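You operate a simulated robot arm through the tools that you are given. There is no shell and no other tool. Be economical: measure what you need, move in short steps, check, and stop when the job is done.

Carry out the task below with a simulated two-armed robot. There is one attempt and no reset: what you move stays moved.

JOB
Put two of the clamp blocks from the far bench top on the middle back table. Put the grey felt pad from the far bench top on the blue ringed lens. Take the green filter from the far bench top and put it on the grey tile. Put the round lens labelled "20 cm" from the far bench top on top of the screen case and the round lens marked "10 cm" on the green coiled lead. Put the pale framed plate on the far bench top away on the top of the side table. Stack the box labelled "cells" from the bench three top on top of the box marked "chalk". Put the grating marked "100 /mm" from the top tray of the trolley on the small green notebook and the grating that says "300 /mm" on top of the grey tin. The order is free. Set down upright: green filter, round lens, grating.

It is judged by the outcome, as a careful person would: the job done as asked, and still so three seconds after it is handed in. It fails if anything else is knocked over, pushed out of place, dropped, spilled or broken.

ROBOT AND FRAMES
Two 6-joint arms with two-finger grippers on one trunk, on a base that drives. Base frame: it is fixed to the floor where the robot stands at the start and does not move with it; the origin is under the middle of the robot, x ahead of it, y to its left, z up; the surface under the hand at the start is at about z = 0.8. Lengths are in m, angles in rad, forces in N, time in s.
The left shoulder is at the start at [0.061, 0.143, 0.9], the right one opposite. With the tool pointing down near the work surface each hand reaches from about 0.32 to 0.72 m from the robot's upright axis, wherever it stands, measured 20 degrees to its own side. Places, roughly: black box, grey box, white box [0.5, -3, 0.75]; blue ringed lens (6x6x2 cm) [0.7, -0.4, 0.8]; clamp block (5x3x3 cm) [1.3, 0, 0.8]; felt pad [0.75, -0.75, 0.75]; grating [-1.75, -6.5, 0.75]; green coiled lead (8x8x2 cm) [0.5, 0.4, 0.8]; green filter (3x5x6 cm) [0.7, 0.4, 0.8]; grey tile (8x8x2 cm) [0.5, 0.8, 0.8]; grey tin [-2, -6.5, 0.75]; middle back table [3, 2.6, 0.7]; pale framed plate (9x6x3 cm) [1, -0.7, 0.8]; round lens [0.5, 0, 0.75]; screen case [0.5, 0.25, 0.75]; small green notebook (15x10x2 cm) [-1.8, -6.7, 0.8]; top of the side table [1.8, -10.5, 0.8]. Payload 2.45 kg a hand.
The tool frame of a hand sits at the grasp point between the pads (the TCP): z along the fingers, y along the line on which they close. The tips reach 0.026 m beyond it. Largest opening 0.096 m; the body of the gripper starts 0.069 m behind the TCP.
Orientation is that of the tool frame in the base frame, as a unit quaternion [w, x, y, z]. With the fingers straight down and closing along the base's y, the tool's x points along the base's -x, its y along +y and its z along -z.

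CONTROLS
- The arms move only by the tool move_arm. It takes "left_targets", "right_targets" or both (then of equal length, played together; a hand with none holds still); each is one flat list of numbers, 7 for each row, row after row: the shift along the tool's x, y, z in m, then the turn, a rotation vector about the tool's x, y, z in rad, then the gripper command, from -1 (shut) to 1 (fully open), values between in proportion. In form: [tx, ty, tz, ax, ay, az, grip, tx, ty, tz, ax, ay, az, grip, ...]. A call has 1 to 10 rows; each row is the pose to reach, as a shift and turn from the pose commanded when the call began, along the tool's axes at that moment. Each row takes 0.2 s and may step no farther than 0.05 m and 0.15 rad from the row before; otherwise, or with a gripper value out of range, the whole call is refused. Where a pose cannot be reached the arm comes as near as it can. A force on the tool above 40 N (or 10 N above the force at the start of the call, whichever is more), or a blocked arm, ends the call early, and 0.2 s more pass. Each finger halts on what it meets, pressing with about 27 N; the grip force reading is that of the motor and also rises with nothing between the fingers. The clock runs only during rows and for 0.2 s after the last one: add rows that repeat a pose to give the fingers time. It gives the time, the measured TCP pose, the force on the tool (base axes), the opening and the grip force at its end, in the units of the frame above (readings bear some noise), with the torque about the TCP (base axes, N m) and any sound that the robot's microphone picked up.
- Cameras (640 x 400 px; columns grow to the right, rows downward): "scene" is now at [0.1281, 0.0147, 1.5042]; the picture's right is [0.26, -0.96, -0.00], its down [-0.72, -0.19, -0.67] and it looks along [0.65, 0.18, -0.74] (base axes); focal length 248 px, centre (320, 200). "left" rides on the left gripper at [0.081, -0.003, -0.098] in its tool frame; the picture's right is [0.04, 1.00, 0.00], its down [-0.73, 0.03, -0.68] and it looks along [-0.68, 0.03, 0.73] (tool axes); focal length 256 px, centre (320, 200). "right" rides on the right gripper at [0.081, 0.003, -0.098] in its tool frame; the picture's right is [-0.04, 1.00, 0.00], its down [-0.73, -0.03, -0.68] and it looks along [-0.68, -0.03, 0.73] (tool axes); focal length 256 px, centre (320, 200). There is no depth. A picture from a camera that has moved, and an enlarged one, comes with that camera's place and axes in the base frame and with its lens. The place of the scene camera against the robot may be out by one fixed shift of up to 0.012 m in any direction.
- grab_frame(camera): a new picture of that camera. No time passes.
- raise_lower(by): slides the trunk up (or, below 0, down) by that many m; the arms and the scene camera ride with it, the base frame stays. It gives what a move gives, with no picture.
- base_move(legs): drives the robot by 1 to 6 legs, each [ahead, turn to the left] in m and rad, along the robot's own axes; the way and the turn of a leg run together, so that a leg with both is an arc; at most 1.5 m and 3.142 rad a leg. The arms and the cameras ride along, it lands a little off, and it stops where it bumps. It gives what a move gives.
- head_to(pan, tilt): turns the head with the scene camera to pan (to the left, within 1.501 rad either way) and tilt (down, from -0.506 to 1.204), counted from straight ahead of the robot. It gives what a move gives.
- inspect(camera, box): a new picture of the part [left, top, right, bottom] of that camera's present view, enlarged. No time passes.
- hand_in(): hands the job in; it is judged then, once.

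Go step by step. Nothing tells you exact positions but the pictures and the camera data: compare them with the known pose of the tool, close in by small moves and look again before you grip or let go. The budget is 525 turns and 318 pictures, counting those below and the enlarged ones. Unless the task says otherwise, let go and move clear before handing in, and close with one line.

The tools are called after ">>>" as name(argument=value, ...) on one line, values as JSON. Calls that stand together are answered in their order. move_arm: Moves the arms, as the interface text tells. Its arguments: {"type":"object","properties":{"left_targets":{"type":"array"},"right_targets":{"type":"array"}},"required":[]} The other tools are called the same way: raise_lower (by) slides the trunk up or down; base_move (legs) drives the base; head_to (pan, tilt) turns the head that bears the scene camera; grab_frame (camera) takes a picture; inspect (camera, box) takes an enlarged picture of a part of a camera's view; hand_in () hands the job in.

At the start:

```text
t: 0.0
left_position: [0.4829, 0.3556, 1.1303]
left_tcp_rot: [0.001, -0.003, 1.0, -0.002]
left_wrist_force: [0.5, -0.6, 0.6]
left_wrist_torque: [-0.04, 0.0, 0.01]
left_grip_width: 0.096
left_gripper_force: 0.0
right_position: [0.5015, -0.0768, 1.098]
right_tcp_rot: [0.0, -0.003, 1.0, 0.0]
right_wrist_force: [-0.1, 0.4, 0.1]
right_wrist_torque: [0.02, -0.03, -0.01]
right_grip_width: 0.0957
right_gripper_force: 0.0
trunk travel left (down, up): [-0.525, 0.065]
robot x, y, heading: [-0.0016, 0.0023, -0.004]
head pan, tilt: [0.265, 0.834]
```

scene: 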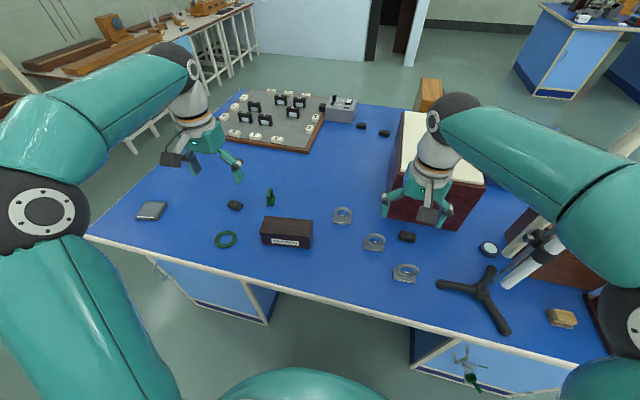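
right: 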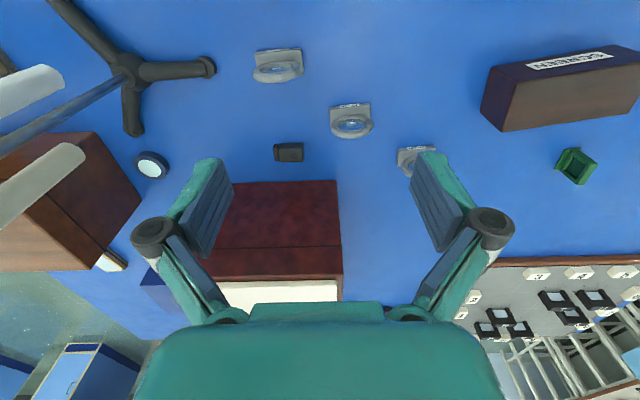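
left: 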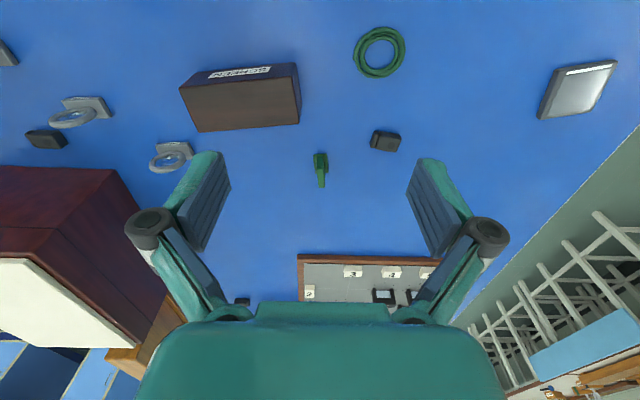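

I see the far bench with the screen case, three round lenses, the green filter, the green lead, the grey tile and several dark blocks. I'll enlarge the view to identify the items and read the labels.

>>> inspect(camera="scene", box=[320, 180, 480, 290])

>>> inspect(camera="scene", box=[460, 200, 640, 340])

>>> inspect(camera="scene", box=[210, 80, 450, 220])

>>> inspect(camera="right", box=[220, 30, 460, 190])

```text
3.64 times, centred on (400, 235) of scene
camera zoom: at [0.1281, 0.0147, 1.5042], right [0.26, -0.96, 0.0], down [-0.72, -0.19, -0.67], along [0.65, 0.18, -0.74], focal length 904 px, centre (29, 73)
```

zoom: 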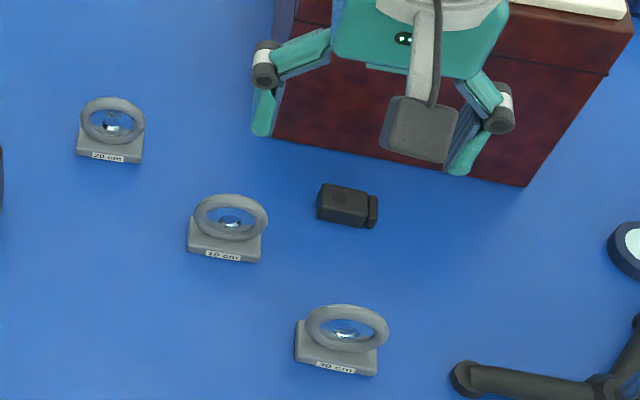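

```text
2.86 times, centred on (550, 270) of scene
camera zoom: at [0.1281, 0.0147, 1.5042], right [0.26, -0.96, 0.0], down [-0.72, -0.19, -0.67], along [0.65, 0.18, -0.74], focal length 710 px, centre (-337, 0)
```

zoom: 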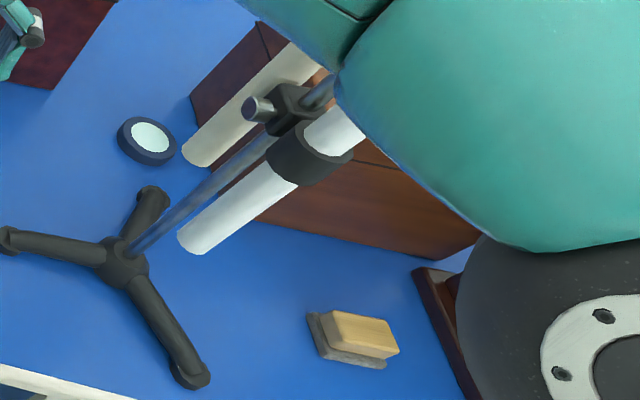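

```text
2.67 times, centred on (330, 150) of scene
camera zoom: at [0.1281, 0.0147, 1.5042], right [0.26, -0.96, 0.0], down [-0.72, -0.19, -0.67], along [0.65, 0.18, -0.74], focal length 663 px, centre (293, 333)
```

zoom: 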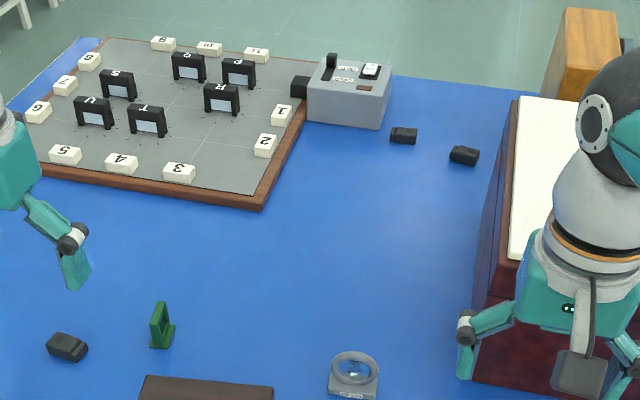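

```text
2.50 times, centred on (340, 110) of right
camera zoom: at [0.4207, -0.0751, 1.1946], right [0.03, 1.0, 0.0], down [0.73, -0.03, 0.68], along [0.68, -0.02, -0.73], focal length 640 px, centre (270, 425)
```

zoom: 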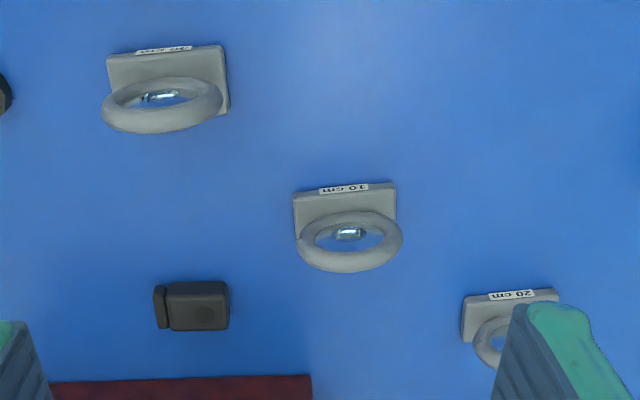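

The lenses read 20, 10 and 30 cm, and the clamp blocks are the dark ones. I'll turn the head right to find the felt pad, the framed plate and the rest of the room.

>>> head_to(pan=-0.7, tilt=0.6)

>>> grab_frame(camera="scene")

>>> head_to(pan=-1.4, tilt=0.2)

>>> grab_frame(camera="scene")

>>> head_to(pan=0.8, tilt=0.3)

>>> grab_frame(camera="scene")

```text
t: 1.2
left_position: [0.4826, 0.3564, 1.1305]
left_tcp_rot: [0.002, -0.003, 1.0, -0.002]
left_wrist_force: [0.7, 0.7, 1.2]
left_wrist_torque: [-0.02, 0.0, 0.02]
left_grip_width: 0.0958
left_gripper_force: 0.0
right_position: [0.5028, -0.0774, 1.0974]
right_tcp_rot: [0.0, -0.003, 1.0, 0.0]
right_wrist_force: [-0.1, -0.3, -0.2]
right_wrist_torque: [0.01, -0.02, 0.01]
right_grip_width: 0.0961
right_gripper_force: 0.1
trunk travel left (down, up): [-0.525, 0.065]
robot x, y, heading: [0.0005, 0.0006, -0.003]
head pan, tilt: [-0.7, 0.6]
```

```text
310 pictures are left
camera scene: at [0.1195, -0.0628, 1.5239], right [-0.64, -0.77, 0.0], down [-0.43, 0.36, -0.82], along [0.63, -0.53, -0.57], focal length 248 px, centre (320, 200)
```

scene: 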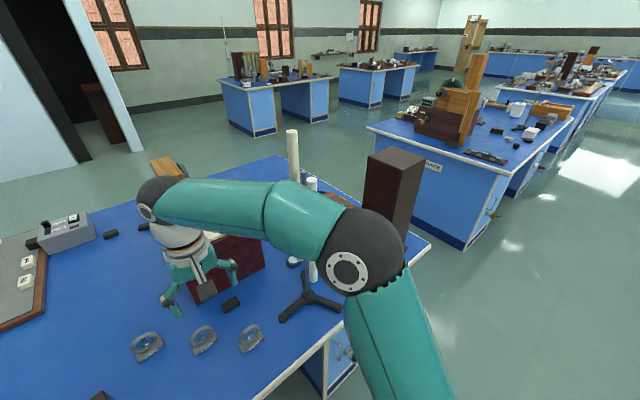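

```text
t: 2.3
left_position: [0.4834, 0.356, 1.1306]
left_tcp_rot: [0.001, -0.003, 1.0, -0.001]
left_wrist_force: [0.5, 0.1, 0.2]
left_wrist_torque: [-0.02, 0.0, -0.01]
left_grip_width: 0.0958
left_gripper_force: 0.1
right_position: [0.5023, -0.0779, 1.098]
right_tcp_rot: [0.0, -0.003, 1.0, 0.0]
right_wrist_force: [0.4, -0.4, -0.2]
right_wrist_torque: [0.01, 0.0, 0.0]
right_grip_width: 0.0959
right_gripper_force: 0.0
trunk travel left (down, up): [-0.525, 0.065]
robot x, y, heading: [-0.0005, 0.0005, 0.001]
head pan, tilt: [-1.4, 0.201]
```

```text
309 pictures are left
camera scene: at [0.0678, -0.0978, 1.5607], right [-0.99, -0.17, 0.0], down [-0.03, 0.2, -0.98], along [0.17, -0.97, -0.2], focal length 248 px, centre (320, 200)
```

scene: 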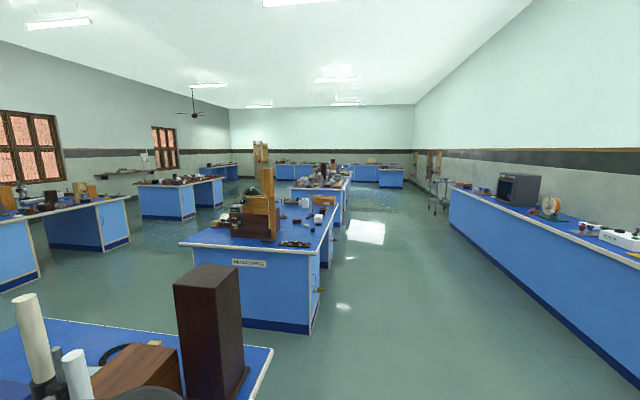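

```text
t: 4.4
left_position: [0.4829, 0.3556, 1.1313]
left_tcp_rot: [0.001, -0.002, 1.0, -0.002]
left_wrist_force: [-0.4, -0.1, -0.6]
left_wrist_torque: [-0.01, -0.02, 0.0]
left_grip_width: 0.0958
left_gripper_force: 0.1
right_position: [0.5024, -0.0781, 1.0972]
right_tcp_rot: [0.0, -0.003, 1.0, 0.0]
right_wrist_force: [-0.1, -1.8, 0.0]
right_wrist_torque: [-0.01, -0.01, -0.01]
right_grip_width: 0.0959
right_gripper_force: 0.1
trunk travel left (down, up): [-0.525, 0.065]
robot x, y, heading: [0.001, 0.0004, 0.003]
head pan, tilt: [0.799, 0.3]
```

```text
308 pictures are left
camera scene: at [0.117, 0.0609, 1.5514], right [0.72, -0.7, 0.0], down [-0.21, -0.21, -0.96], along [0.67, 0.68, -0.3], focal length 248 px, centre (320, 200)
```

scene: 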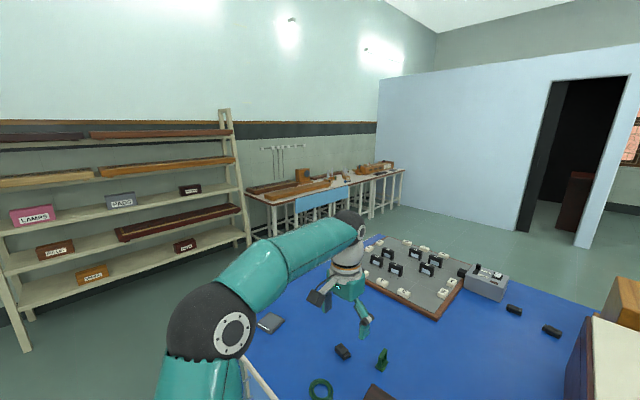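

The bench layout is clear. I'll shift the robot about 0.3 m to the left so that both arms cover the lenses, coil, case, filter and tile.

>>> base_move(legs=[[-0.1, 0], [0, 1.57], [0.3, 0], [0, -1.57], [0.12, 0]])

>>> head_to(pan=0, tilt=0.9)

>>> grab_frame(camera="scene")

>>> grab_frame(camera="right")

>>> grab_frame(camera="left")

```text
t: 8.4
left_position: [-0.1862, 0.5974, 1.1314]
left_tcp_rot: [0.002, -0.518, 0.856, -0.002]
left_wrist_force: [0.0, 0.3, -0.8]
left_wrist_torque: [-0.06, -0.06, 0.02]
left_grip_width: 0.0961
left_gripper_force: 0.2
right_position: [0.2077, 0.4096, 1.0983]
right_tcp_rot: [0.0, -0.518, 0.856, -0.001]
right_wrist_force: [0.2, 0.8, -0.7]
right_wrist_torque: [-0.04, -0.03, 0.0]
right_grip_width: 0.0958
right_gripper_force: 0.1
trunk travel left (down, up): [-0.525, 0.065]
robot x, y, heading: [-0.0586, -0.0225, 1.115]
head pan, tilt: [0.799, 0.3]
stopped in leg 2: the robot was blocked; the commanded pose is now the measured one
```

```text
t: 9.6
left_position: [-0.1837, 0.595, 1.1319]
left_tcp_rot: [0.003, -0.516, 0.856, 0.0]
left_wrist_force: [0.2, 0.2, -0.6]
left_wrist_torque: [0.01, -0.01, 0.0]
left_grip_width: 0.0961
left_gripper_force: 0.0
right_position: [0.209, 0.4089, 1.0999]
right_tcp_rot: [0.0, -0.517, 0.856, -0.001]
right_wrist_force: [-0.5, -0.1, 0.1]
right_wrist_torque: [-0.03, -0.02, 0.0]
right_grip_width: 0.0958
right_gripper_force: 0.1
trunk travel left (down, up): [-0.525, 0.065]
robot x, y, heading: [-0.0577, -0.0217, 1.111]
head pan, tilt: [0.0, 0.901]
```

```text
307 pictures are left
camera scene: at [-0.0073, 0.0947, 1.4992], right [0.9, -0.44, 0.0], down [-0.35, -0.7, -0.62], along [0.27, 0.56, -0.78], focal length 248 px, centre (320, 200)
```

scene: 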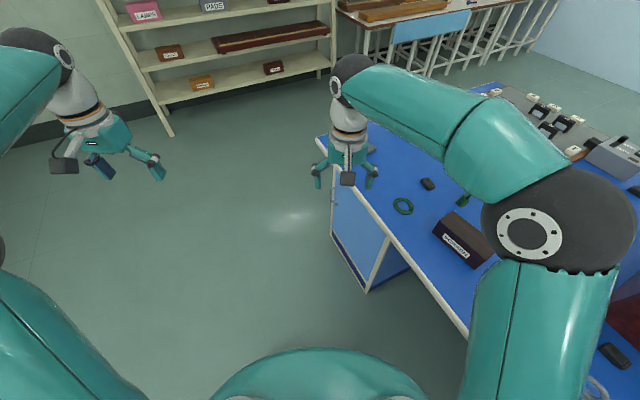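

```text
306 pictures are left
camera right: at [0.1686, 0.3374, 1.1961], right [-0.87, 0.5, 0.0], down [0.37, 0.64, 0.68], along [0.34, 0.59, -0.73], focal length 256 px, centre (320, 200)
```

right: 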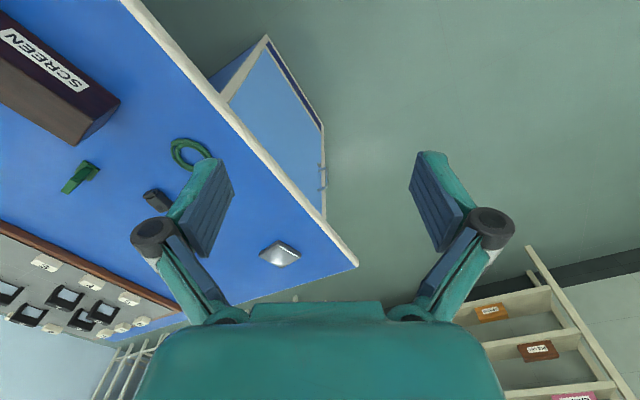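

```text
305 pictures are left
camera left: at [-0.2183, 0.5212, 1.2287], right [-0.9, 0.43, 0.0], down [0.31, 0.66, 0.68], along [0.29, 0.61, -0.73], focal length 256 px, centre (320, 200)
```

left: 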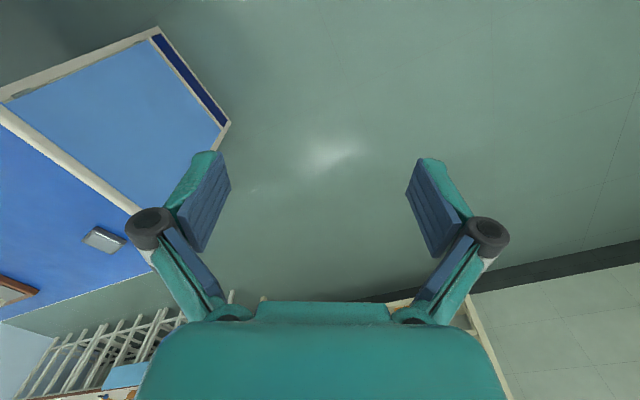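

The base corner met the bench while turning, and nothing on the bench was touched. I'll back away further and then make the same shift.

>>> base_move(legs=[[-0.22, 0], [0, 0.46], [0.52, 0], [0, -1.57], [0.17, 0]])

>>> grab_frame(camera="scene")

>>> grab_frame(camera="right")

>>> grab_frame(camera="left")

```text
t: 18.7
left_position: [0.2267, 0.808, 1.1342]
left_tcp_rot: [0.001, -0.123, 0.992, 0.0]
left_wrist_force: [0.7, -0.7, 0.6]
left_wrist_torque: [0.03, 0.05, 0.0]
left_grip_width: 0.0956
left_gripper_force: 0.1
right_position: [0.3505, 0.3904, 1.1]
right_tcp_rot: [0.0, -0.123, 0.992, 0.002]
right_wrist_force: [-0.2, -0.8, -0.3]
right_wrist_torque: [0.1, 0.03, -0.01]
right_grip_width: 0.0957
right_gripper_force: 0.0
trunk travel left (down, up): [-0.525, 0.065]
robot x, y, heading: [-0.167, 0.3567, 0.242]
head pan, tilt: [0.0, 0.901]
stopped in leg 4: the robot was blocked; the commanded pose is now the measured one
```

```text
304 pictures are left
camera scene: at [-0.0418, 0.3815, 1.499], right [0.24, -0.97, 0.0], down [-0.76, -0.18, -0.62], along [0.6, 0.15, -0.78], focal length 248 px, centre (320, 200)
```

scene: 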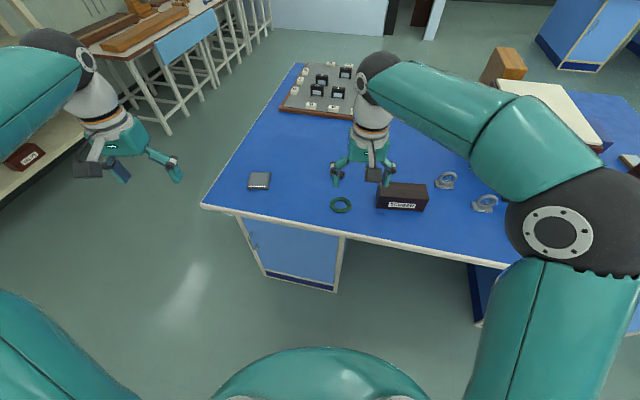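

```text
303 pictures are left
camera right: at [0.271, 0.3734, 1.1963], right [-0.21, 0.98, 0.0], down [0.72, 0.15, 0.68], along [0.66, 0.14, -0.73], focal length 256 px, centre (320, 200)
```

right: 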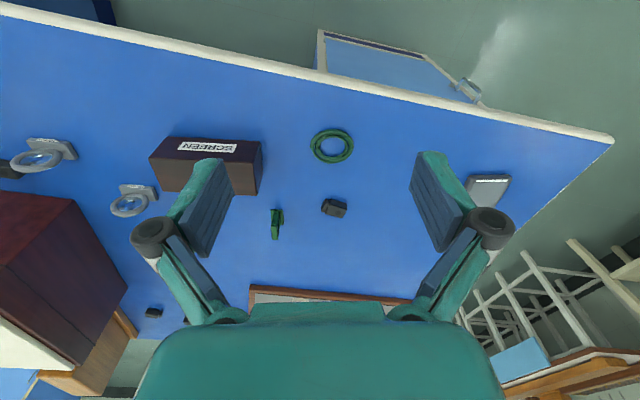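

```text
302 pictures are left
camera left: at [0.1495, 0.7842, 1.2306], right [-0.28, 0.96, 0.0], down [0.7, 0.21, 0.68], along [0.65, 0.19, -0.73], focal length 256 px, centre (320, 200)
```

left: 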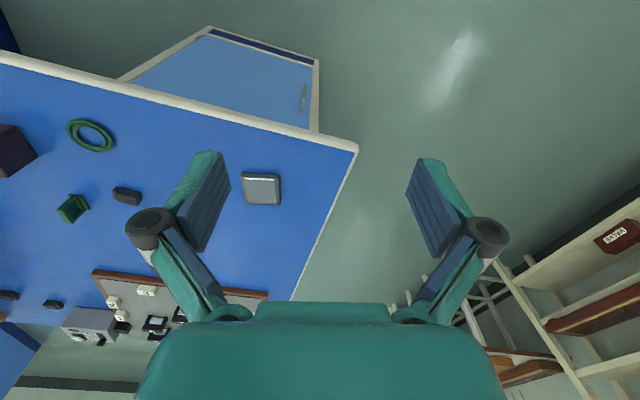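

The base is blocked again while turning, and I can't tell what it is touching. I'll look down on both sides.

>>> head_to(pan=1.5, tilt=0.8)

>>> grab_frame(camera="scene")

>>> head_to(pan=-1.5, tilt=0.8)

>>> grab_frame(camera="scene")

>>> head_to(pan=0.0, tilt=1.2)

>>> grab_frame(camera="scene")

```text
t: 20.3
left_position: [0.2264, 0.8105, 1.1324]
left_tcp_rot: [0.002, -0.124, 0.992, 0.0]
left_wrist_force: [0.6, 0.3, 0.1]
left_wrist_torque: [0.01, 0.01, 0.01]
left_grip_width: 0.096
left_gripper_force: 0.1
right_position: [0.3494, 0.3935, 1.0996]
right_tcp_rot: [0.0, -0.124, 0.992, 0.0]
right_wrist_force: [-1.7, 0.1, -0.1]
right_wrist_torque: [-0.04, -0.02, -0.02]
right_grip_width: 0.0962
right_gripper_force: 0.0
trunk travel left (down, up): [-0.525, 0.065]
robot x, y, heading: [-0.1629, 0.3564, 0.236]
head pan, tilt: [1.499, 0.799]
```

```text
301 pictures are left
camera scene: at [-0.1302, 0.4468, 1.5071], right [0.99, 0.17, 0.0], down [0.12, -0.71, -0.7], along [-0.12, 0.69, -0.72], focal length 248 px, centre (320, 200)
```

scene: 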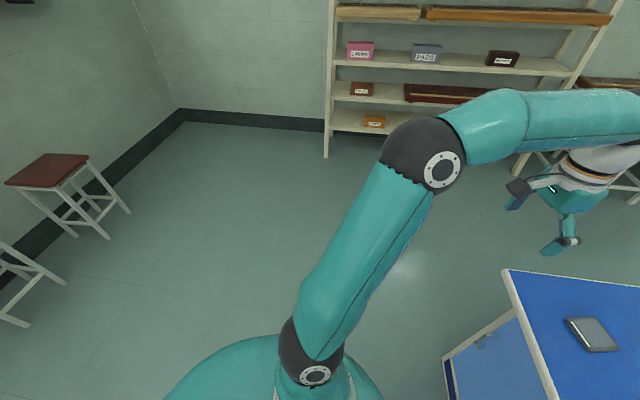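

```text
t: 22.9
left_position: [0.2263, 0.8108, 1.1332]
left_tcp_rot: [0.002, -0.124, 0.992, -0.001]
left_wrist_force: [-0.2, -0.1, -0.3]
left_wrist_torque: [-0.01, 0.01, -0.01]
left_grip_width: 0.0961
left_gripper_force: 0.0
right_position: [0.3484, 0.3933, 1.0993]
right_tcp_rot: [0.0, -0.123, 0.992, 0.001]
right_wrist_force: [0.0, 0.2, 0.3]
right_wrist_torque: [0.0, 0.01, -0.03]
right_grip_width: 0.0961
right_gripper_force: 0.1
trunk travel left (down, up): [-0.525, 0.065]
robot x, y, heading: [-0.1724, 0.3618, 0.239]
head pan, tilt: [-1.499, 0.799]
```

```text
300 pictures are left
camera scene: at [-0.0922, 0.2905, 1.5071], right [-0.95, -0.31, 0.0], down [-0.22, 0.68, -0.7], along [0.21, -0.66, -0.72], focal length 248 px, centre (320, 200)
```

scene: 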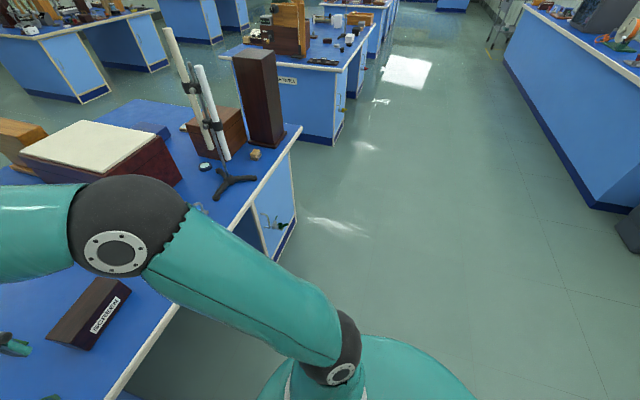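

```text
t: 24.5
left_position: [0.2271, 0.8108, 1.1331]
left_tcp_rot: [0.002, -0.124, 0.992, -0.001]
left_wrist_force: [-0.1, -0.1, 1.3]
left_wrist_torque: [0.0, -0.01, 0.02]
left_grip_width: 0.0959
left_gripper_force: 0.1
right_position: [0.3479, 0.3946, 1.0991]
right_tcp_rot: [-0.001, -0.123, 0.992, 0.0]
right_wrist_force: [-0.5, -0.2, 0.1]
right_wrist_torque: [-0.02, -0.01, -0.03]
right_grip_width: 0.0962
right_gripper_force: 0.0
trunk travel left (down, up): [-0.525, 0.065]
robot x, y, heading: [-0.17, 0.3574, 0.239]
head pan, tilt: [0.0, 1.201]
```

```text
299 pictures are left
camera scene: at [-0.0625, 0.3805, 1.4793], right [0.24, -0.97, 0.0], down [-0.91, -0.22, -0.36], along [0.35, 0.09, -0.93], focal length 248 px, centre (320, 200)
```

scene: 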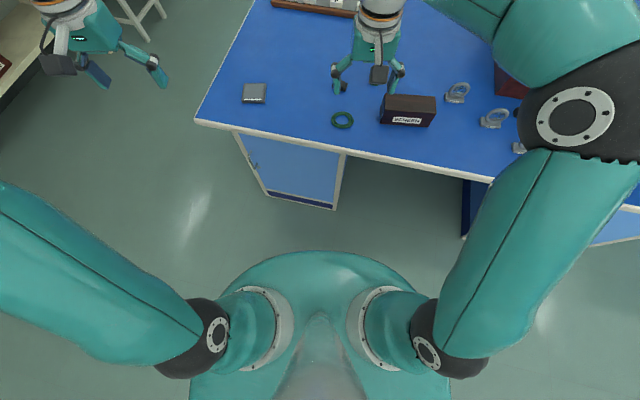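

Nothing stands near the base, so I'll try to finish the turn and then drive forward.

>>> base_move(legs=[[0, -0.239]])

```text
t: 25.8
left_position: [0.3215, 0.7055, 1.1334]
left_tcp_rot: [0.002, -0.005, 1.0, -0.001]
left_wrist_force: [-0.4, 0.0, -0.2]
left_wrist_torque: [-0.02, 0.03, -0.02]
left_grip_width: 0.0961
left_gripper_force: 0.0
right_position: [0.3419, 0.2698, 1.1]
right_tcp_rot: [0.0, -0.005, 1.0, 0.0]
right_wrist_force: [-0.3, 0.1, 0.4]
right_wrist_torque: [0.02, -0.01, -0.02]
right_grip_width: 0.0959
right_gripper_force: 0.1
trunk travel left (down, up): [-0.525, 0.065]
robot x, y, heading: [-0.1655, 0.369, 0.001]
head pan, tilt: [0.0, 1.201]
```

Smaller turns work. Next I'll drive forward to the bench and look with the right hand camera.

>>> base_move(legs=[[0.19, 0]])

>>> grab_frame(camera="right")

>>> grab_frame(camera="left")

```text
t: 27.4
left_position: [0.5157, 0.7036, 1.1322]
left_tcp_rot: [0.001, -0.004, 1.0, -0.001]
left_wrist_force: [-0.1, 0.9, 0.2]
left_wrist_torque: [-0.01, 0.04, 0.0]
left_grip_width: 0.0957
left_gripper_force: 0.2
right_position: [0.5358, 0.2696, 1.1]
right_tcp_rot: [-0.001, -0.004, 1.0, 0.0]
right_wrist_force: [0.4, -0.4, 0.0]
right_wrist_torque: [0.01, 0.05, 0.03]
right_grip_width: 0.0961
right_gripper_force: 0.2
trunk travel left (down, up): [-0.525, 0.065]
robot x, y, heading: [0.0262, 0.3716, 0.001]
head pan, tilt: [0.0, 1.201]
```

```text
298 pictures are left
camera right: at [0.4544, 0.272, 1.1965], right [0.03, 1.0, 0.0], down [0.73, -0.02, 0.68], along [0.68, -0.02, -0.74], focal length 256 px, centre (320, 200)
```

right: 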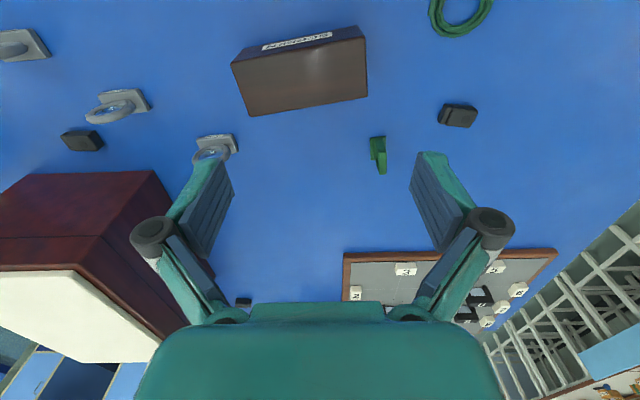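

```text
297 pictures are left
camera left: at [0.4351, 0.6998, 1.2295], right [-0.05, 1.0, 0.0], down [0.73, 0.04, 0.68], along [0.68, 0.03, -0.73], focal length 256 px, centre (320, 200)
```

left: 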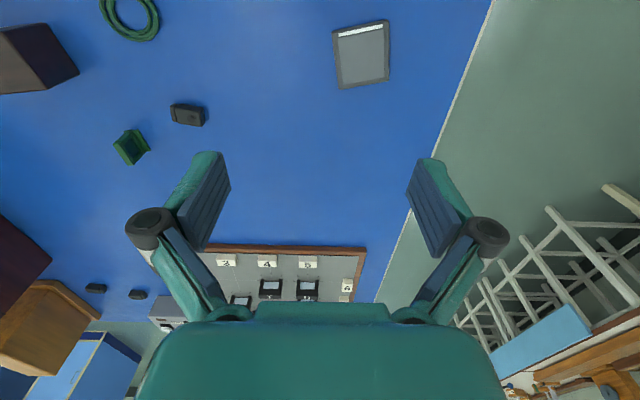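

The 10 cm lens base is near (0.60, -0.03). I'll move the right hand above it for a close look.

>>> move_arm(right_targets=[-0.005, -0.043, 0.0, 0, 0, 0, 1, -0.01, -0.086, 0.0, 0, 0, 0, 1, -0.015, -0.129, 0.0, 0, 0, 0, 1, -0.02, -0.172, 0.02, 0, 0, 0, 1, -0.03, -0.215, 0.04, 0, 0, 0, 1, -0.04, -0.258, 0.07, 0, 0, 0, 1, -0.05, -0.3, 0.1, 0, 0, 0, 1])

>>> grab_frame(camera="right")

```text
refused: row 6 steps farther than a row can; nothing moved
```

```text
296 pictures are left
camera right: at [0.4544, 0.272, 1.1965], right [0.03, 1.0, 0.0], down [0.73, -0.02, 0.68], along [0.68, -0.02, -0.74], focal length 256 px, centre (320, 200)
```

right: 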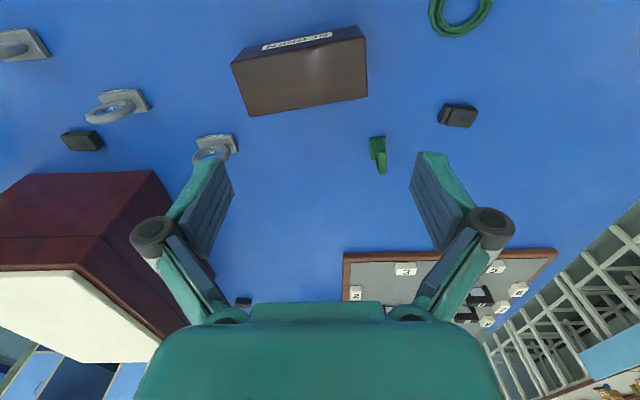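

>>> move_arm(right_targets=[-0.006, -0.037, 0.012, 0, 0, 0, 1, -0.012, -0.075, 0.025, 0, 0, 0, 1, -0.018, -0.112, 0.037, 0, 0, 0, 1, -0.025, -0.15, 0.05, 0, 0, 0, 1, -0.03, -0.187, 0.062, 0, 0, 0, 1, -0.036, -0.225, 0.075, 0, 0, 0, 1, -0.043, -0.262, 0.088, 0, 0, 0, 1, -0.05, -0.3, 0.1, 0, 0, 0, 1])

>>> grab_frame(camera="right")

```text
t: 29.2
left_position: [0.5151, 0.7021, 1.1352]
left_tcp_rot: [0.003, -0.003, 1.0, -0.001]
left_wrist_force: [0.1, -0.5, -0.4]
left_wrist_torque: [0.0, -0.02, 0.03]
left_grip_width: 0.096
left_gripper_force: 0.1
right_position: [0.5866, -0.0313, 1.0002]
right_tcp_rot: [-0.001, -0.003, 1.0, 0.001]
right_wrist_force: [0.2, -0.4, 0.4]
right_wrist_torque: [0.0, -0.01, -0.04]
right_grip_width: 0.096
right_gripper_force: 0.1
trunk travel left (down, up): [-0.525, 0.065]
robot x, y, heading: [0.0221, 0.37, -0.007]
head pan, tilt: [0.0, 1.201]
```

```text
295 pictures are left
camera right: at [0.5057, -0.0283, 1.0976], right [0.03, 1.0, 0.0], down [0.73, -0.02, 0.68], along [0.68, -0.02, -0.74], focal length 256 px, centre (320, 200)
```

right: 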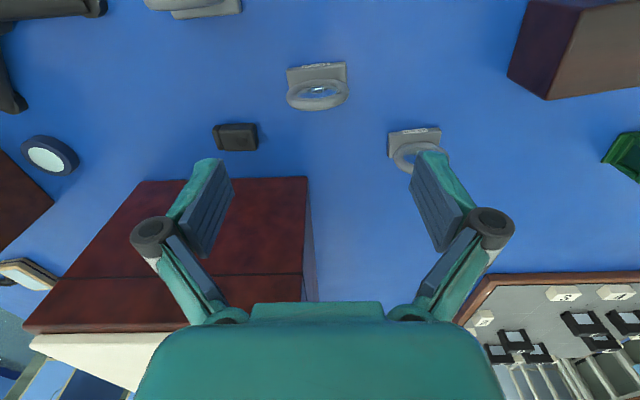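

>>> inspect(camera="right", box=[260, 40, 460, 180])

```text
2.86 times, centred on (360, 110) of right
camera zoom: at [0.5057, -0.0283, 1.0976], right [0.03, 1.0, 0.0], down [0.73, -0.02, 0.68], along [0.68, -0.02, -0.74], focal length 731 px, centre (206, 457)
```

zoom: 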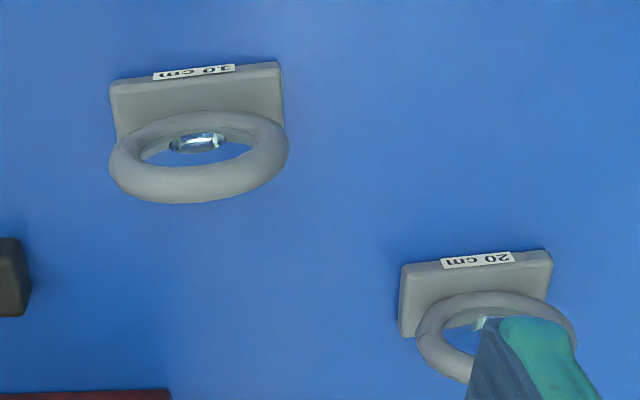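

The 10 cm lens base is about 6 cm wide, centred near (0.598, -0.033) and yawed about 0.1 rad. I'll lower partway and check.

>>> move_arm(right_targets=[-0.004, -0.0005, 0.03, 0, 0, -0.03, 1, -0.008, -0.001, 0.06, 0, 0, -0.07, 1, -0.011, -0.002, 0.09, 0, 0, -0.1, 1, -0.011, -0.002, 0.11, 0, 0, -0.1, 1])

>>> grab_frame(camera="right")

```text
t: 30.2
left_position: [0.5153, 0.7034, 1.1349]
left_tcp_rot: [0.002, -0.002, 1.0, -0.001]
left_wrist_force: [0.7, -0.6, -0.3]
left_wrist_torque: [-0.01, -0.02, -0.02]
left_grip_width: 0.0962
left_gripper_force: 0.0
right_position: [0.5983, -0.0321, 0.8919]
right_tcp_rot: [0.0, -0.054, 0.999, 0.0]
right_wrist_force: [0.2, 0.4, 0.5]
right_wrist_torque: [0.03, 0.03, 0.0]
right_grip_width: 0.0961
right_gripper_force: 0.0
trunk travel left (down, up): [-0.525, 0.065]
robot x, y, heading: [0.0251, 0.3729, -0.005]
head pan, tilt: [0.0, 1.201]
```

```text
293 pictures are left
camera right: at [0.5161, -0.0374, 0.9884], right [-0.07, 1.0, 0.0], down [0.73, 0.05, 0.68], along [0.68, 0.05, -0.73], focal length 256 px, centre (320, 200)
```

right: 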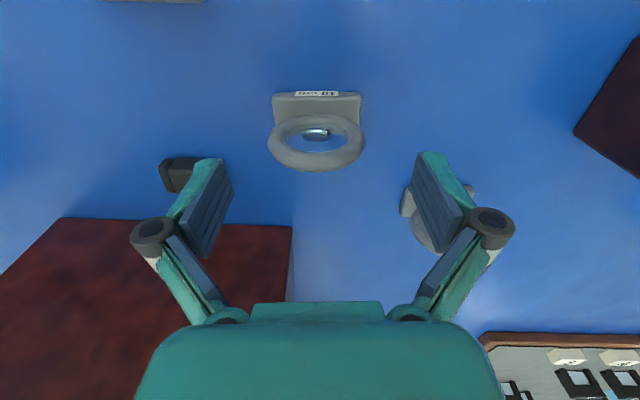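

Alignment is good. I'll lower to the base and grip it.

>>> move_arm(right_targets=[-0.001, -0.001, 0.02, 0, 0, 0, 1, -0.002, -0.001, 0.04, 0, 0, 0, 1, -0.002, -0.001, 0.057, 0, 0, 0, 1, -0.002, -0.001, 0.057, 0, 0, 0, 0.6, -0.002, -0.001, 0.057, 0, 0, 0, 0, -0.002, -0.001, 0.057, 0, 0, 0, -0.3, -0.002, -0.001, 0.057, 0, 0, 0, -0.3])

>>> grab_frame(camera="right")

```text
t: 31.8
left_position: [0.514, 0.7036, 1.1337]
left_tcp_rot: [0.001, -0.002, 1.0, 0.0]
left_wrist_force: [0.1, 0.5, 0.7]
left_wrist_torque: [0.01, 0.03, -0.01]
left_grip_width: 0.0959
left_gripper_force: 0.1
right_position: [0.5997, -0.0338, 0.8342]
right_tcp_rot: [0.0, -0.053, 0.999, 0.0]
right_wrist_force: [-0.6, -0.5, 1.9]
right_wrist_torque: [-0.05, -0.02, -0.03]
right_grip_width: 0.0616
right_gripper_force: 27.8
trunk travel left (down, up): [-0.525, 0.065]
robot x, y, heading: [0.0206, 0.3701, -0.001]
head pan, tilt: [0.0, 1.201]
```

```text
292 pictures are left
camera right: at [0.5183, -0.0392, 0.9313], right [-0.07, 1.0, 0.0], down [0.73, 0.05, 0.68], along [0.68, 0.05, -0.73], focal length 256 px, centre (320, 200)
```

right: 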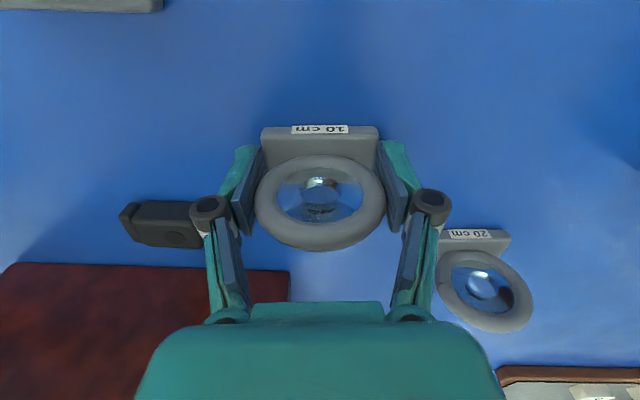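

Gripped firmly. I'll lift it and carry it toward the green coil.

>>> move_arm(right_targets=[0, 0, -0.02, 0, 0, 0, -0.3, 0, 0, -0.06, 0, 0, 0, -0.3, 0, 0, -0.1, 0, 0, 0, -0.3, 0, 0, -0.14, 0, 0, 0, -0.3, 0, 0, -0.17, 0, 0, 0, -0.3])

>>> move_arm(right_targets=[0.005, 0.044, 0, 0, 0, 0, -0.3, 0.01, 0.088, 0, 0, 0, 0, -0.3, 0.015, 0.132, 0, 0, 0, 0, -0.3, 0.02, 0.176, 0, 0, 0, 0, -0.3, 0.025, 0.22, 0, 0, 0, 0, -0.3, 0.03, 0.264, 0, 0, 0, 0, -0.3, 0.035, 0.308, 0, 0, 0, 0, -0.3, 0.04, 0.352, 0, 0, 0, 0, -0.3, 0.044, 0.396, 0, 0, 0, 0, -0.3, 0.048, 0.44, 0, 0, 0, 0, -0.3])

>>> grab_frame(camera="right")

>>> grab_frame(camera="scene")

```text
t: 33.0
left_position: [0.5149, 0.7033, 1.1338]
left_tcp_rot: [0.002, -0.003, 1.0, -0.001]
left_wrist_force: [-0.5, 0.0, 0.0]
left_wrist_torque: [0.02, 0.01, 0.0]
left_grip_width: 0.0961
left_gripper_force: 0.0
right_position: [0.5976, -0.0345, 1.0068]
right_tcp_rot: [0.0, -0.053, 0.999, 0.0]
right_wrist_force: [-0.4, 0.6, -0.7]
right_wrist_torque: [0.01, -0.03, 0.01]
right_grip_width: 0.0616
right_gripper_force: 26.7
trunk travel left (down, up): [-0.525, 0.065]
robot x, y, heading: [0.0232, 0.3703, -0.002]
head pan, tilt: [0.0, 1.201]
```

```text
t: 35.2
left_position: [0.5151, 0.7033, 1.1333]
left_tcp_rot: [0.001, -0.004, 1.0, -0.001]
left_wrist_force: [-1.1, 0.1, -0.2]
left_wrist_torque: [-0.03, 0.03, 0.02]
left_grip_width: 0.0961
left_gripper_force: 0.1
right_position: [0.5037, 0.4001, 1.0044]
right_tcp_rot: [-0.001, -0.053, 0.999, 0.0]
right_wrist_force: [0.0, 0.9, -0.4]
right_wrist_torque: [-0.01, 0.0, 0.0]
right_grip_width: 0.0615
right_gripper_force: 26.7
trunk travel left (down, up): [-0.525, 0.065]
robot x, y, heading: [0.0268, 0.3737, -0.005]
head pan, tilt: [0.0, 1.201]
```

```text
291 pictures are left
camera right: at [0.4233, 0.395, 1.1016], right [-0.07, 1.0, 0.0], down [0.73, 0.05, 0.68], along [0.68, 0.04, -0.73], focal length 256 px, centre (320, 200)
```

right: 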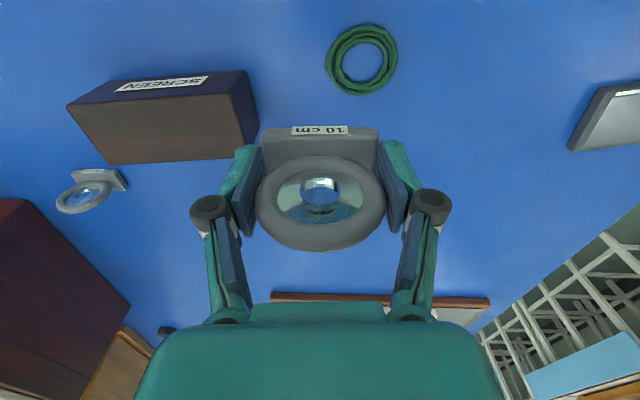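

```text
290 pictures are left
camera scene: at [0.1327, 0.365, 1.4793], right [0.0, -1.0, 0.0], down [-0.93, 0.0, -0.36], along [0.36, 0.0, -0.93], focal length 248 px, centre (320, 200)
```

scene: 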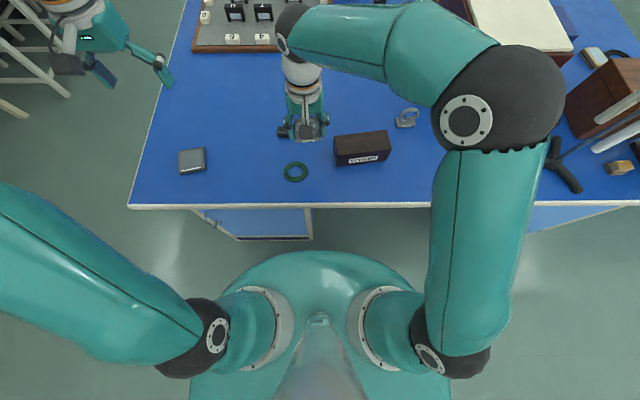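

The coil centre is near (0.495, 0.442), with an inner radius small enough for the 6 cm base to bridge. I'll move over it and lower.

>>> move_arm(right_targets=[0.004, 0.03, 0.0, 0, 0, 0, -0.3, 0.004, 0.043, 0.03, 0, 0, 0, -0.3, 0.004, 0.043, 0.07, 0, 0, 0, -0.3, 0.004, 0.043, 0.11, 0, 0, 0, -0.3])

>>> grab_frame(camera="right")

```text
t: 36.2
left_position: [0.5162, 0.7031, 1.1334]
left_tcp_rot: [0.001, -0.003, 1.0, -0.001]
left_wrist_force: [0.8, 0.3, 0.1]
left_wrist_torque: [-0.02, -0.01, -0.02]
left_grip_width: 0.0958
left_gripper_force: 0.1
right_position: [0.496, 0.4422, 0.8925]
right_tcp_rot: [0.001, -0.053, 0.999, 0.001]
right_wrist_force: [-0.9, -0.6, -1.0]
right_wrist_torque: [-0.03, 0.0, 0.01]
right_grip_width: 0.0618
right_gripper_force: 27.1
trunk travel left (down, up): [-0.525, 0.065]
robot x, y, heading: [0.0242, 0.3696, -0.003]
head pan, tilt: [0.0, 1.201]
```

```text
289 pictures are left
camera right: at [0.415, 0.4366, 0.9898], right [-0.07, 1.0, 0.0], down [0.73, 0.05, 0.68], along [0.68, 0.05, -0.73], focal length 256 px, centre (320, 200)
```

right: 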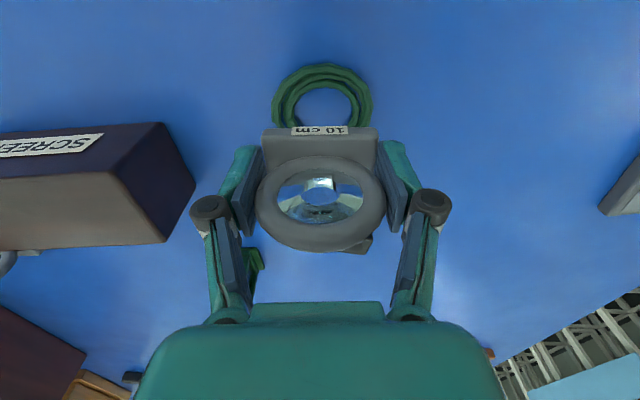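

Well centred over the coil. I'll lower to just above contact.

>>> move_arm(right_targets=[-0.002, 0.001, 0.02, 0, 0, 0, -0.3, -0.002, 0.001, 0.036, 0, 0, 0, -0.3, -0.002, 0.001, 0.036, 0, 0, 0, -0.3])

>>> inspect(camera="right", box=[220, 50, 420, 190])

```text
t: 37.0
left_position: [0.5155, 0.7027, 1.1349]
left_tcp_rot: [0.001, -0.003, 1.0, -0.001]
left_wrist_force: [0.0, 0.5, -0.3]
left_wrist_torque: [-0.01, 0.05, 0.0]
left_grip_width: 0.0963
left_gripper_force: 0.1
right_position: [0.4984, 0.4425, 0.8551]
right_tcp_rot: [0.001, -0.053, 0.999, -0.001]
right_wrist_force: [0.1, 0.0, 0.1]
right_wrist_torque: [-0.01, -0.01, 0.01]
right_grip_width: 0.0615
right_gripper_force: 26.9
trunk travel left (down, up): [-0.525, 0.065]
robot x, y, heading: [0.0263, 0.3739, -0.001]
head pan, tilt: [0.0, 1.201]
```

```text
2.86 times, centred on (320, 120) of right
camera zoom: at [0.4173, 0.437, 0.9532], right [-0.07, 1.0, 0.0], down [0.73, 0.05, 0.68], along [0.68, 0.05, -0.73], focal length 731 px, centre (320, 429)
```

zoom: 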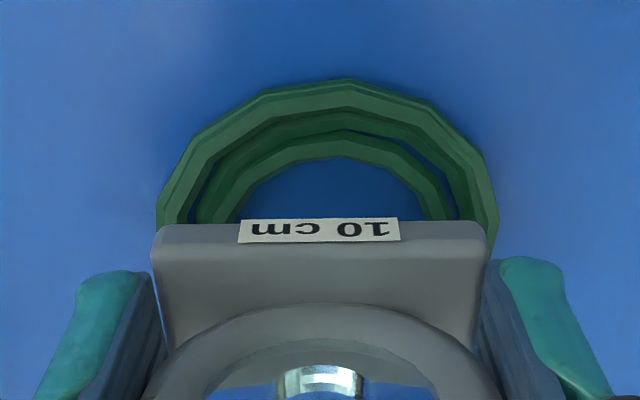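

>>> move_arm(right_targets=[0, 0, 0.002, 0, 0, 0, -0.3, 0, 0, 0.004, 0, 0, 0, -0.3, 0, 0, 0.006, 0, 0, 0, -0.3])

```text
t: 37.8
left_position: [0.5146, 0.7034, 1.1343]
left_tcp_rot: [0.002, -0.003, 1.0, -0.001]
left_wrist_force: [1.3, 0.1, 0.4]
left_wrist_torque: [0.0, -0.01, 0.03]
left_grip_width: 0.0959
left_gripper_force: 0.1
right_position: [0.497, 0.4428, 0.8515]
right_tcp_rot: [-0.001, -0.054, 0.999, 0.0]
right_wrist_force: [0.6, 0.9, -0.7]
right_wrist_torque: [-0.02, 0.01, 0.0]
right_grip_width: 0.0616
right_gripper_force: 27.2
trunk travel left (down, up): [-0.525, 0.065]
robot x, y, heading: [0.0249, 0.3714, -0.001]
head pan, tilt: [0.0, 1.201]
```

>>> move_arm(right_targets=[0, 0, 0.002, 0, 0, 0, -0.3, 0, 0, 0.004, 0, 0, 0, -0.3, 0, 0, 0.004, 0, 0, 0, -0.3])

>>> inspect(camera="right", box=[220, 50, 420, 190])

```text
t: 38.6
left_position: [0.5144, 0.7047, 1.1347]
left_tcp_rot: [0.001, -0.004, 1.0, -0.001]
left_wrist_force: [-0.4, -0.1, -0.7]
left_wrist_torque: [-0.04, -0.02, 0.0]
left_grip_width: 0.096
left_gripper_force: 0.0
right_position: [0.4968, 0.4427, 0.8484]
right_tcp_rot: [-0.001, -0.054, 0.999, 0.0]
right_wrist_force: [0.4, -1.2, -0.6]
right_wrist_torque: [0.01, -0.01, -0.02]
right_grip_width: 0.0617
right_gripper_force: 26.9
trunk travel left (down, up): [-0.525, 0.065]
robot x, y, heading: [0.0294, 0.3694, -0.004]
head pan, tilt: [0.0, 1.201]
```

```text
2.86 times, centred on (320, 120) of right
camera zoom: at [0.4163, 0.4372, 0.9446], right [-0.07, 1.0, 0.0], down [0.73, 0.05, 0.68], along [0.68, 0.05, -0.73], focal length 731 px, centre (320, 429)
```

zoom: 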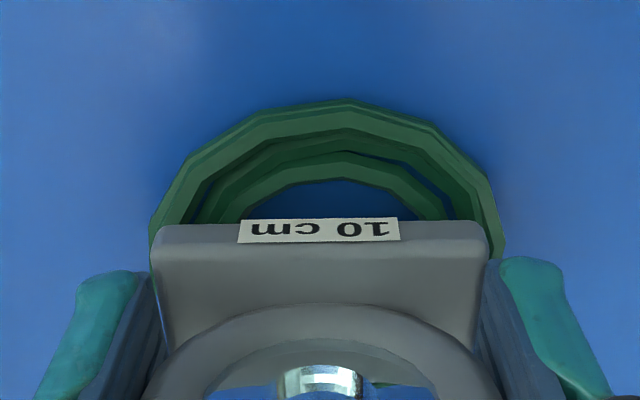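

>>> move_arm(right_targets=[0, 0, 0.002, 0, 0, 0, -0.3, 0, 0, 0.004, 0, 0, 0, -0.3, 0, 0, 0.006, 0, 0, 0, -0.3, 0, 0, 0.006, 0, 0, 0, -0.3])

>>> inspect(camera="right", box=[220, 50, 420, 190])

```text
t: 39.6
left_position: [0.5133, 0.7036, 1.1347]
left_tcp_rot: [0.003, -0.003, 1.0, -0.002]
left_wrist_force: [-0.4, 0.4, -0.5]
left_wrist_torque: [-0.01, 0.0, -0.03]
left_grip_width: 0.096
left_gripper_force: 0.0
right_position: [0.4984, 0.4433, 0.8444]
right_tcp_rot: [0.002, -0.054, 0.999, 0.001]
right_wrist_force: [0.9, -3.2, 24.1]
right_wrist_torque: [-0.14, 0.02, -0.01]
right_grip_width: 0.0618
right_gripper_force: 27.3
trunk travel left (down, up): [-0.525, 0.065]
robot x, y, heading: [0.0246, 0.3681, -0.003]
head pan, tilt: [0.0, 1.201]
```

```text
2.86 times, centred on (320, 120) of right
camera zoom: at [0.4161, 0.4378, 0.9409], right [-0.07, 1.0, 0.0], down [0.73, 0.05, 0.68], along [0.68, 0.05, -0.73], focal length 731 px, centre (320, 429)
```

zoom: 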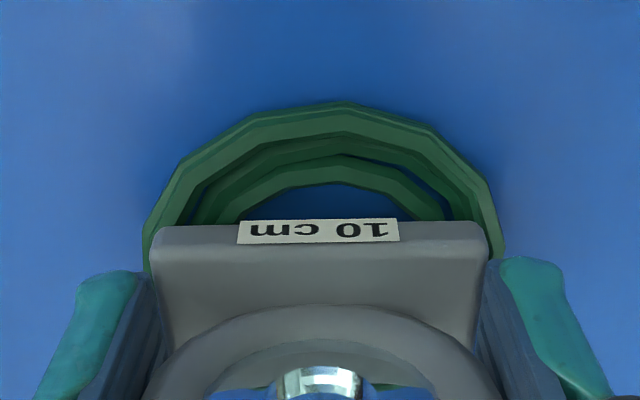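

Contact at about 0.845, so the lens is sitting on the coil. I'll ease off, open and rise.

>>> move_arm(right_targets=[0, 0, -0.003, 0, 0, 0, -0.3, 0, 0, -0.003, 0, 0, 0, 0.4, 0, 0, -0.003, 0, 0, 0, 0.7, 0, 0, -0.003, 0, 0, 0, 0.8])

>>> move_arm(right_targets=[0, 0, -0.03, 0, 0, 0, 0.8, 0, 0, -0.07, 0, 0, 0, 0.8, 0, 0, -0.11, 0, 0, 0, 0.8, 0, 0, -0.15, 0, 0, 0, 1])

>>> grab_frame(camera="right")

```text
t: 40.6
left_position: [0.5146, 0.7029, 1.1337]
left_tcp_rot: [0.002, -0.002, 1.0, -0.001]
left_wrist_force: [0.6, -0.5, -0.4]
left_wrist_torque: [-0.02, 0.0, 0.0]
left_grip_width: 0.096
left_gripper_force: 0.1
right_position: [0.497, 0.4429, 0.8448]
right_tcp_rot: [0.001, -0.054, 0.999, 0.0]
right_wrist_force: [0.3, 0.1, 0.0]
right_wrist_torque: [0.03, 0.01, 0.0]
right_grip_width: 0.0865
right_gripper_force: 0.1
trunk travel left (down, up): [-0.525, 0.065]
robot x, y, heading: [0.0219, 0.3705, -0.002]
head pan, tilt: [0.0, 1.201]
```

```text
t: 41.6
left_position: [0.5141, 0.7038, 1.1352]
left_tcp_rot: [0.002, -0.004, 1.0, -0.001]
left_wrist_force: [0.3, -0.1, -0.1]
left_wrist_torque: [-0.02, -0.03, -0.02]
left_grip_width: 0.096
left_gripper_force: 0.0
right_position: [0.4975, 0.4409, 0.9962]
right_tcp_rot: [0.0, -0.053, 0.999, 0.0]
right_wrist_force: [0.0, -0.8, 0.2]
right_wrist_torque: [-0.01, 0.0, -0.02]
right_grip_width: 0.0961
right_gripper_force: 0.1
trunk travel left (down, up): [-0.525, 0.065]
robot x, y, heading: [0.0282, 0.3707, -0.003]
head pan, tilt: [0.0, 1.201]
```

```text
285 pictures are left
camera right: at [0.4153, 0.4359, 1.0922], right [-0.07, 1.0, 0.0], down [0.73, 0.05, 0.68], along [0.68, 0.05, -0.73], focal length 256 px, centre (320, 200)
```

right: 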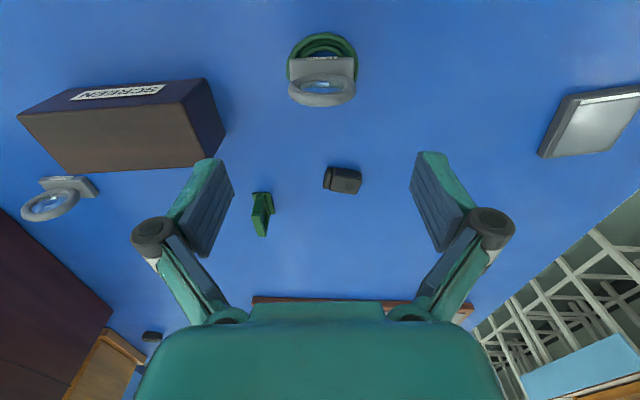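

The 10 cm lens stands upright on the coil. Next is the 20 cm lens at about (0.675, 0.082).

>>> move_arm(right_targets=[-0.0154, -0.0417, 0, 0, 0, 0, 1, -0.0308, -0.0835, 0, 0, 0, 0, 1, -0.0461, -0.1252, 0, 0, 0, 0, 1, -0.0615, -0.167, 0, 0, 0, 0, 1, -0.0769, -0.2087, 0, 0, 0, 0, 1, -0.0923, -0.2505, 0, 0, 0, 0, 1, -0.1076, -0.2922, 0, 0, 0, 0, 1, -0.123, -0.334, 0, 0, 0, 0, 1, -0.1384, -0.3757, 0, 0, 0, 0, 1, -0.1384, -0.3757, 0.05, 0, 0, 0, 1])

>>> grab_frame(camera="right")

```text
t: 43.8
left_position: [0.5141, 0.704, 1.1341]
left_tcp_rot: [0.001, -0.004, 1.0, -0.001]
left_wrist_force: [-0.6, -0.7, -0.3]
left_wrist_torque: [0.0, -0.01, 0.01]
left_grip_width: 0.0958
left_gripper_force: 0.0
right_position: [0.6758, 0.0819, 0.9456]
right_tcp_rot: [0.0, -0.055, 0.998, 0.0]
right_wrist_force: [-1.3, -0.4, 0.4]
right_wrist_torque: [-0.02, 0.04, 0.02]
right_grip_width: 0.0962
right_gripper_force: 0.0
trunk travel left (down, up): [-0.525, 0.065]
robot x, y, heading: [0.0247, 0.3688, -0.003]
head pan, tilt: [0.0, 1.201]
```

```text
284 pictures are left
camera right: at [0.594, 0.0776, 1.0428], right [-0.07, 1.0, 0.0], down [0.73, 0.05, 0.68], along [0.68, 0.05, -0.73], focal length 256 px, centre (320, 200)
```

right: 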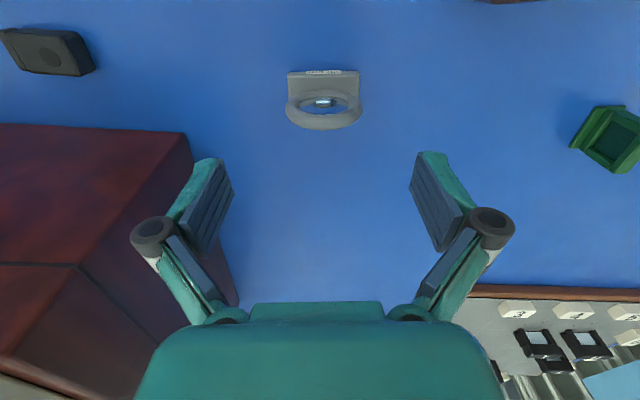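

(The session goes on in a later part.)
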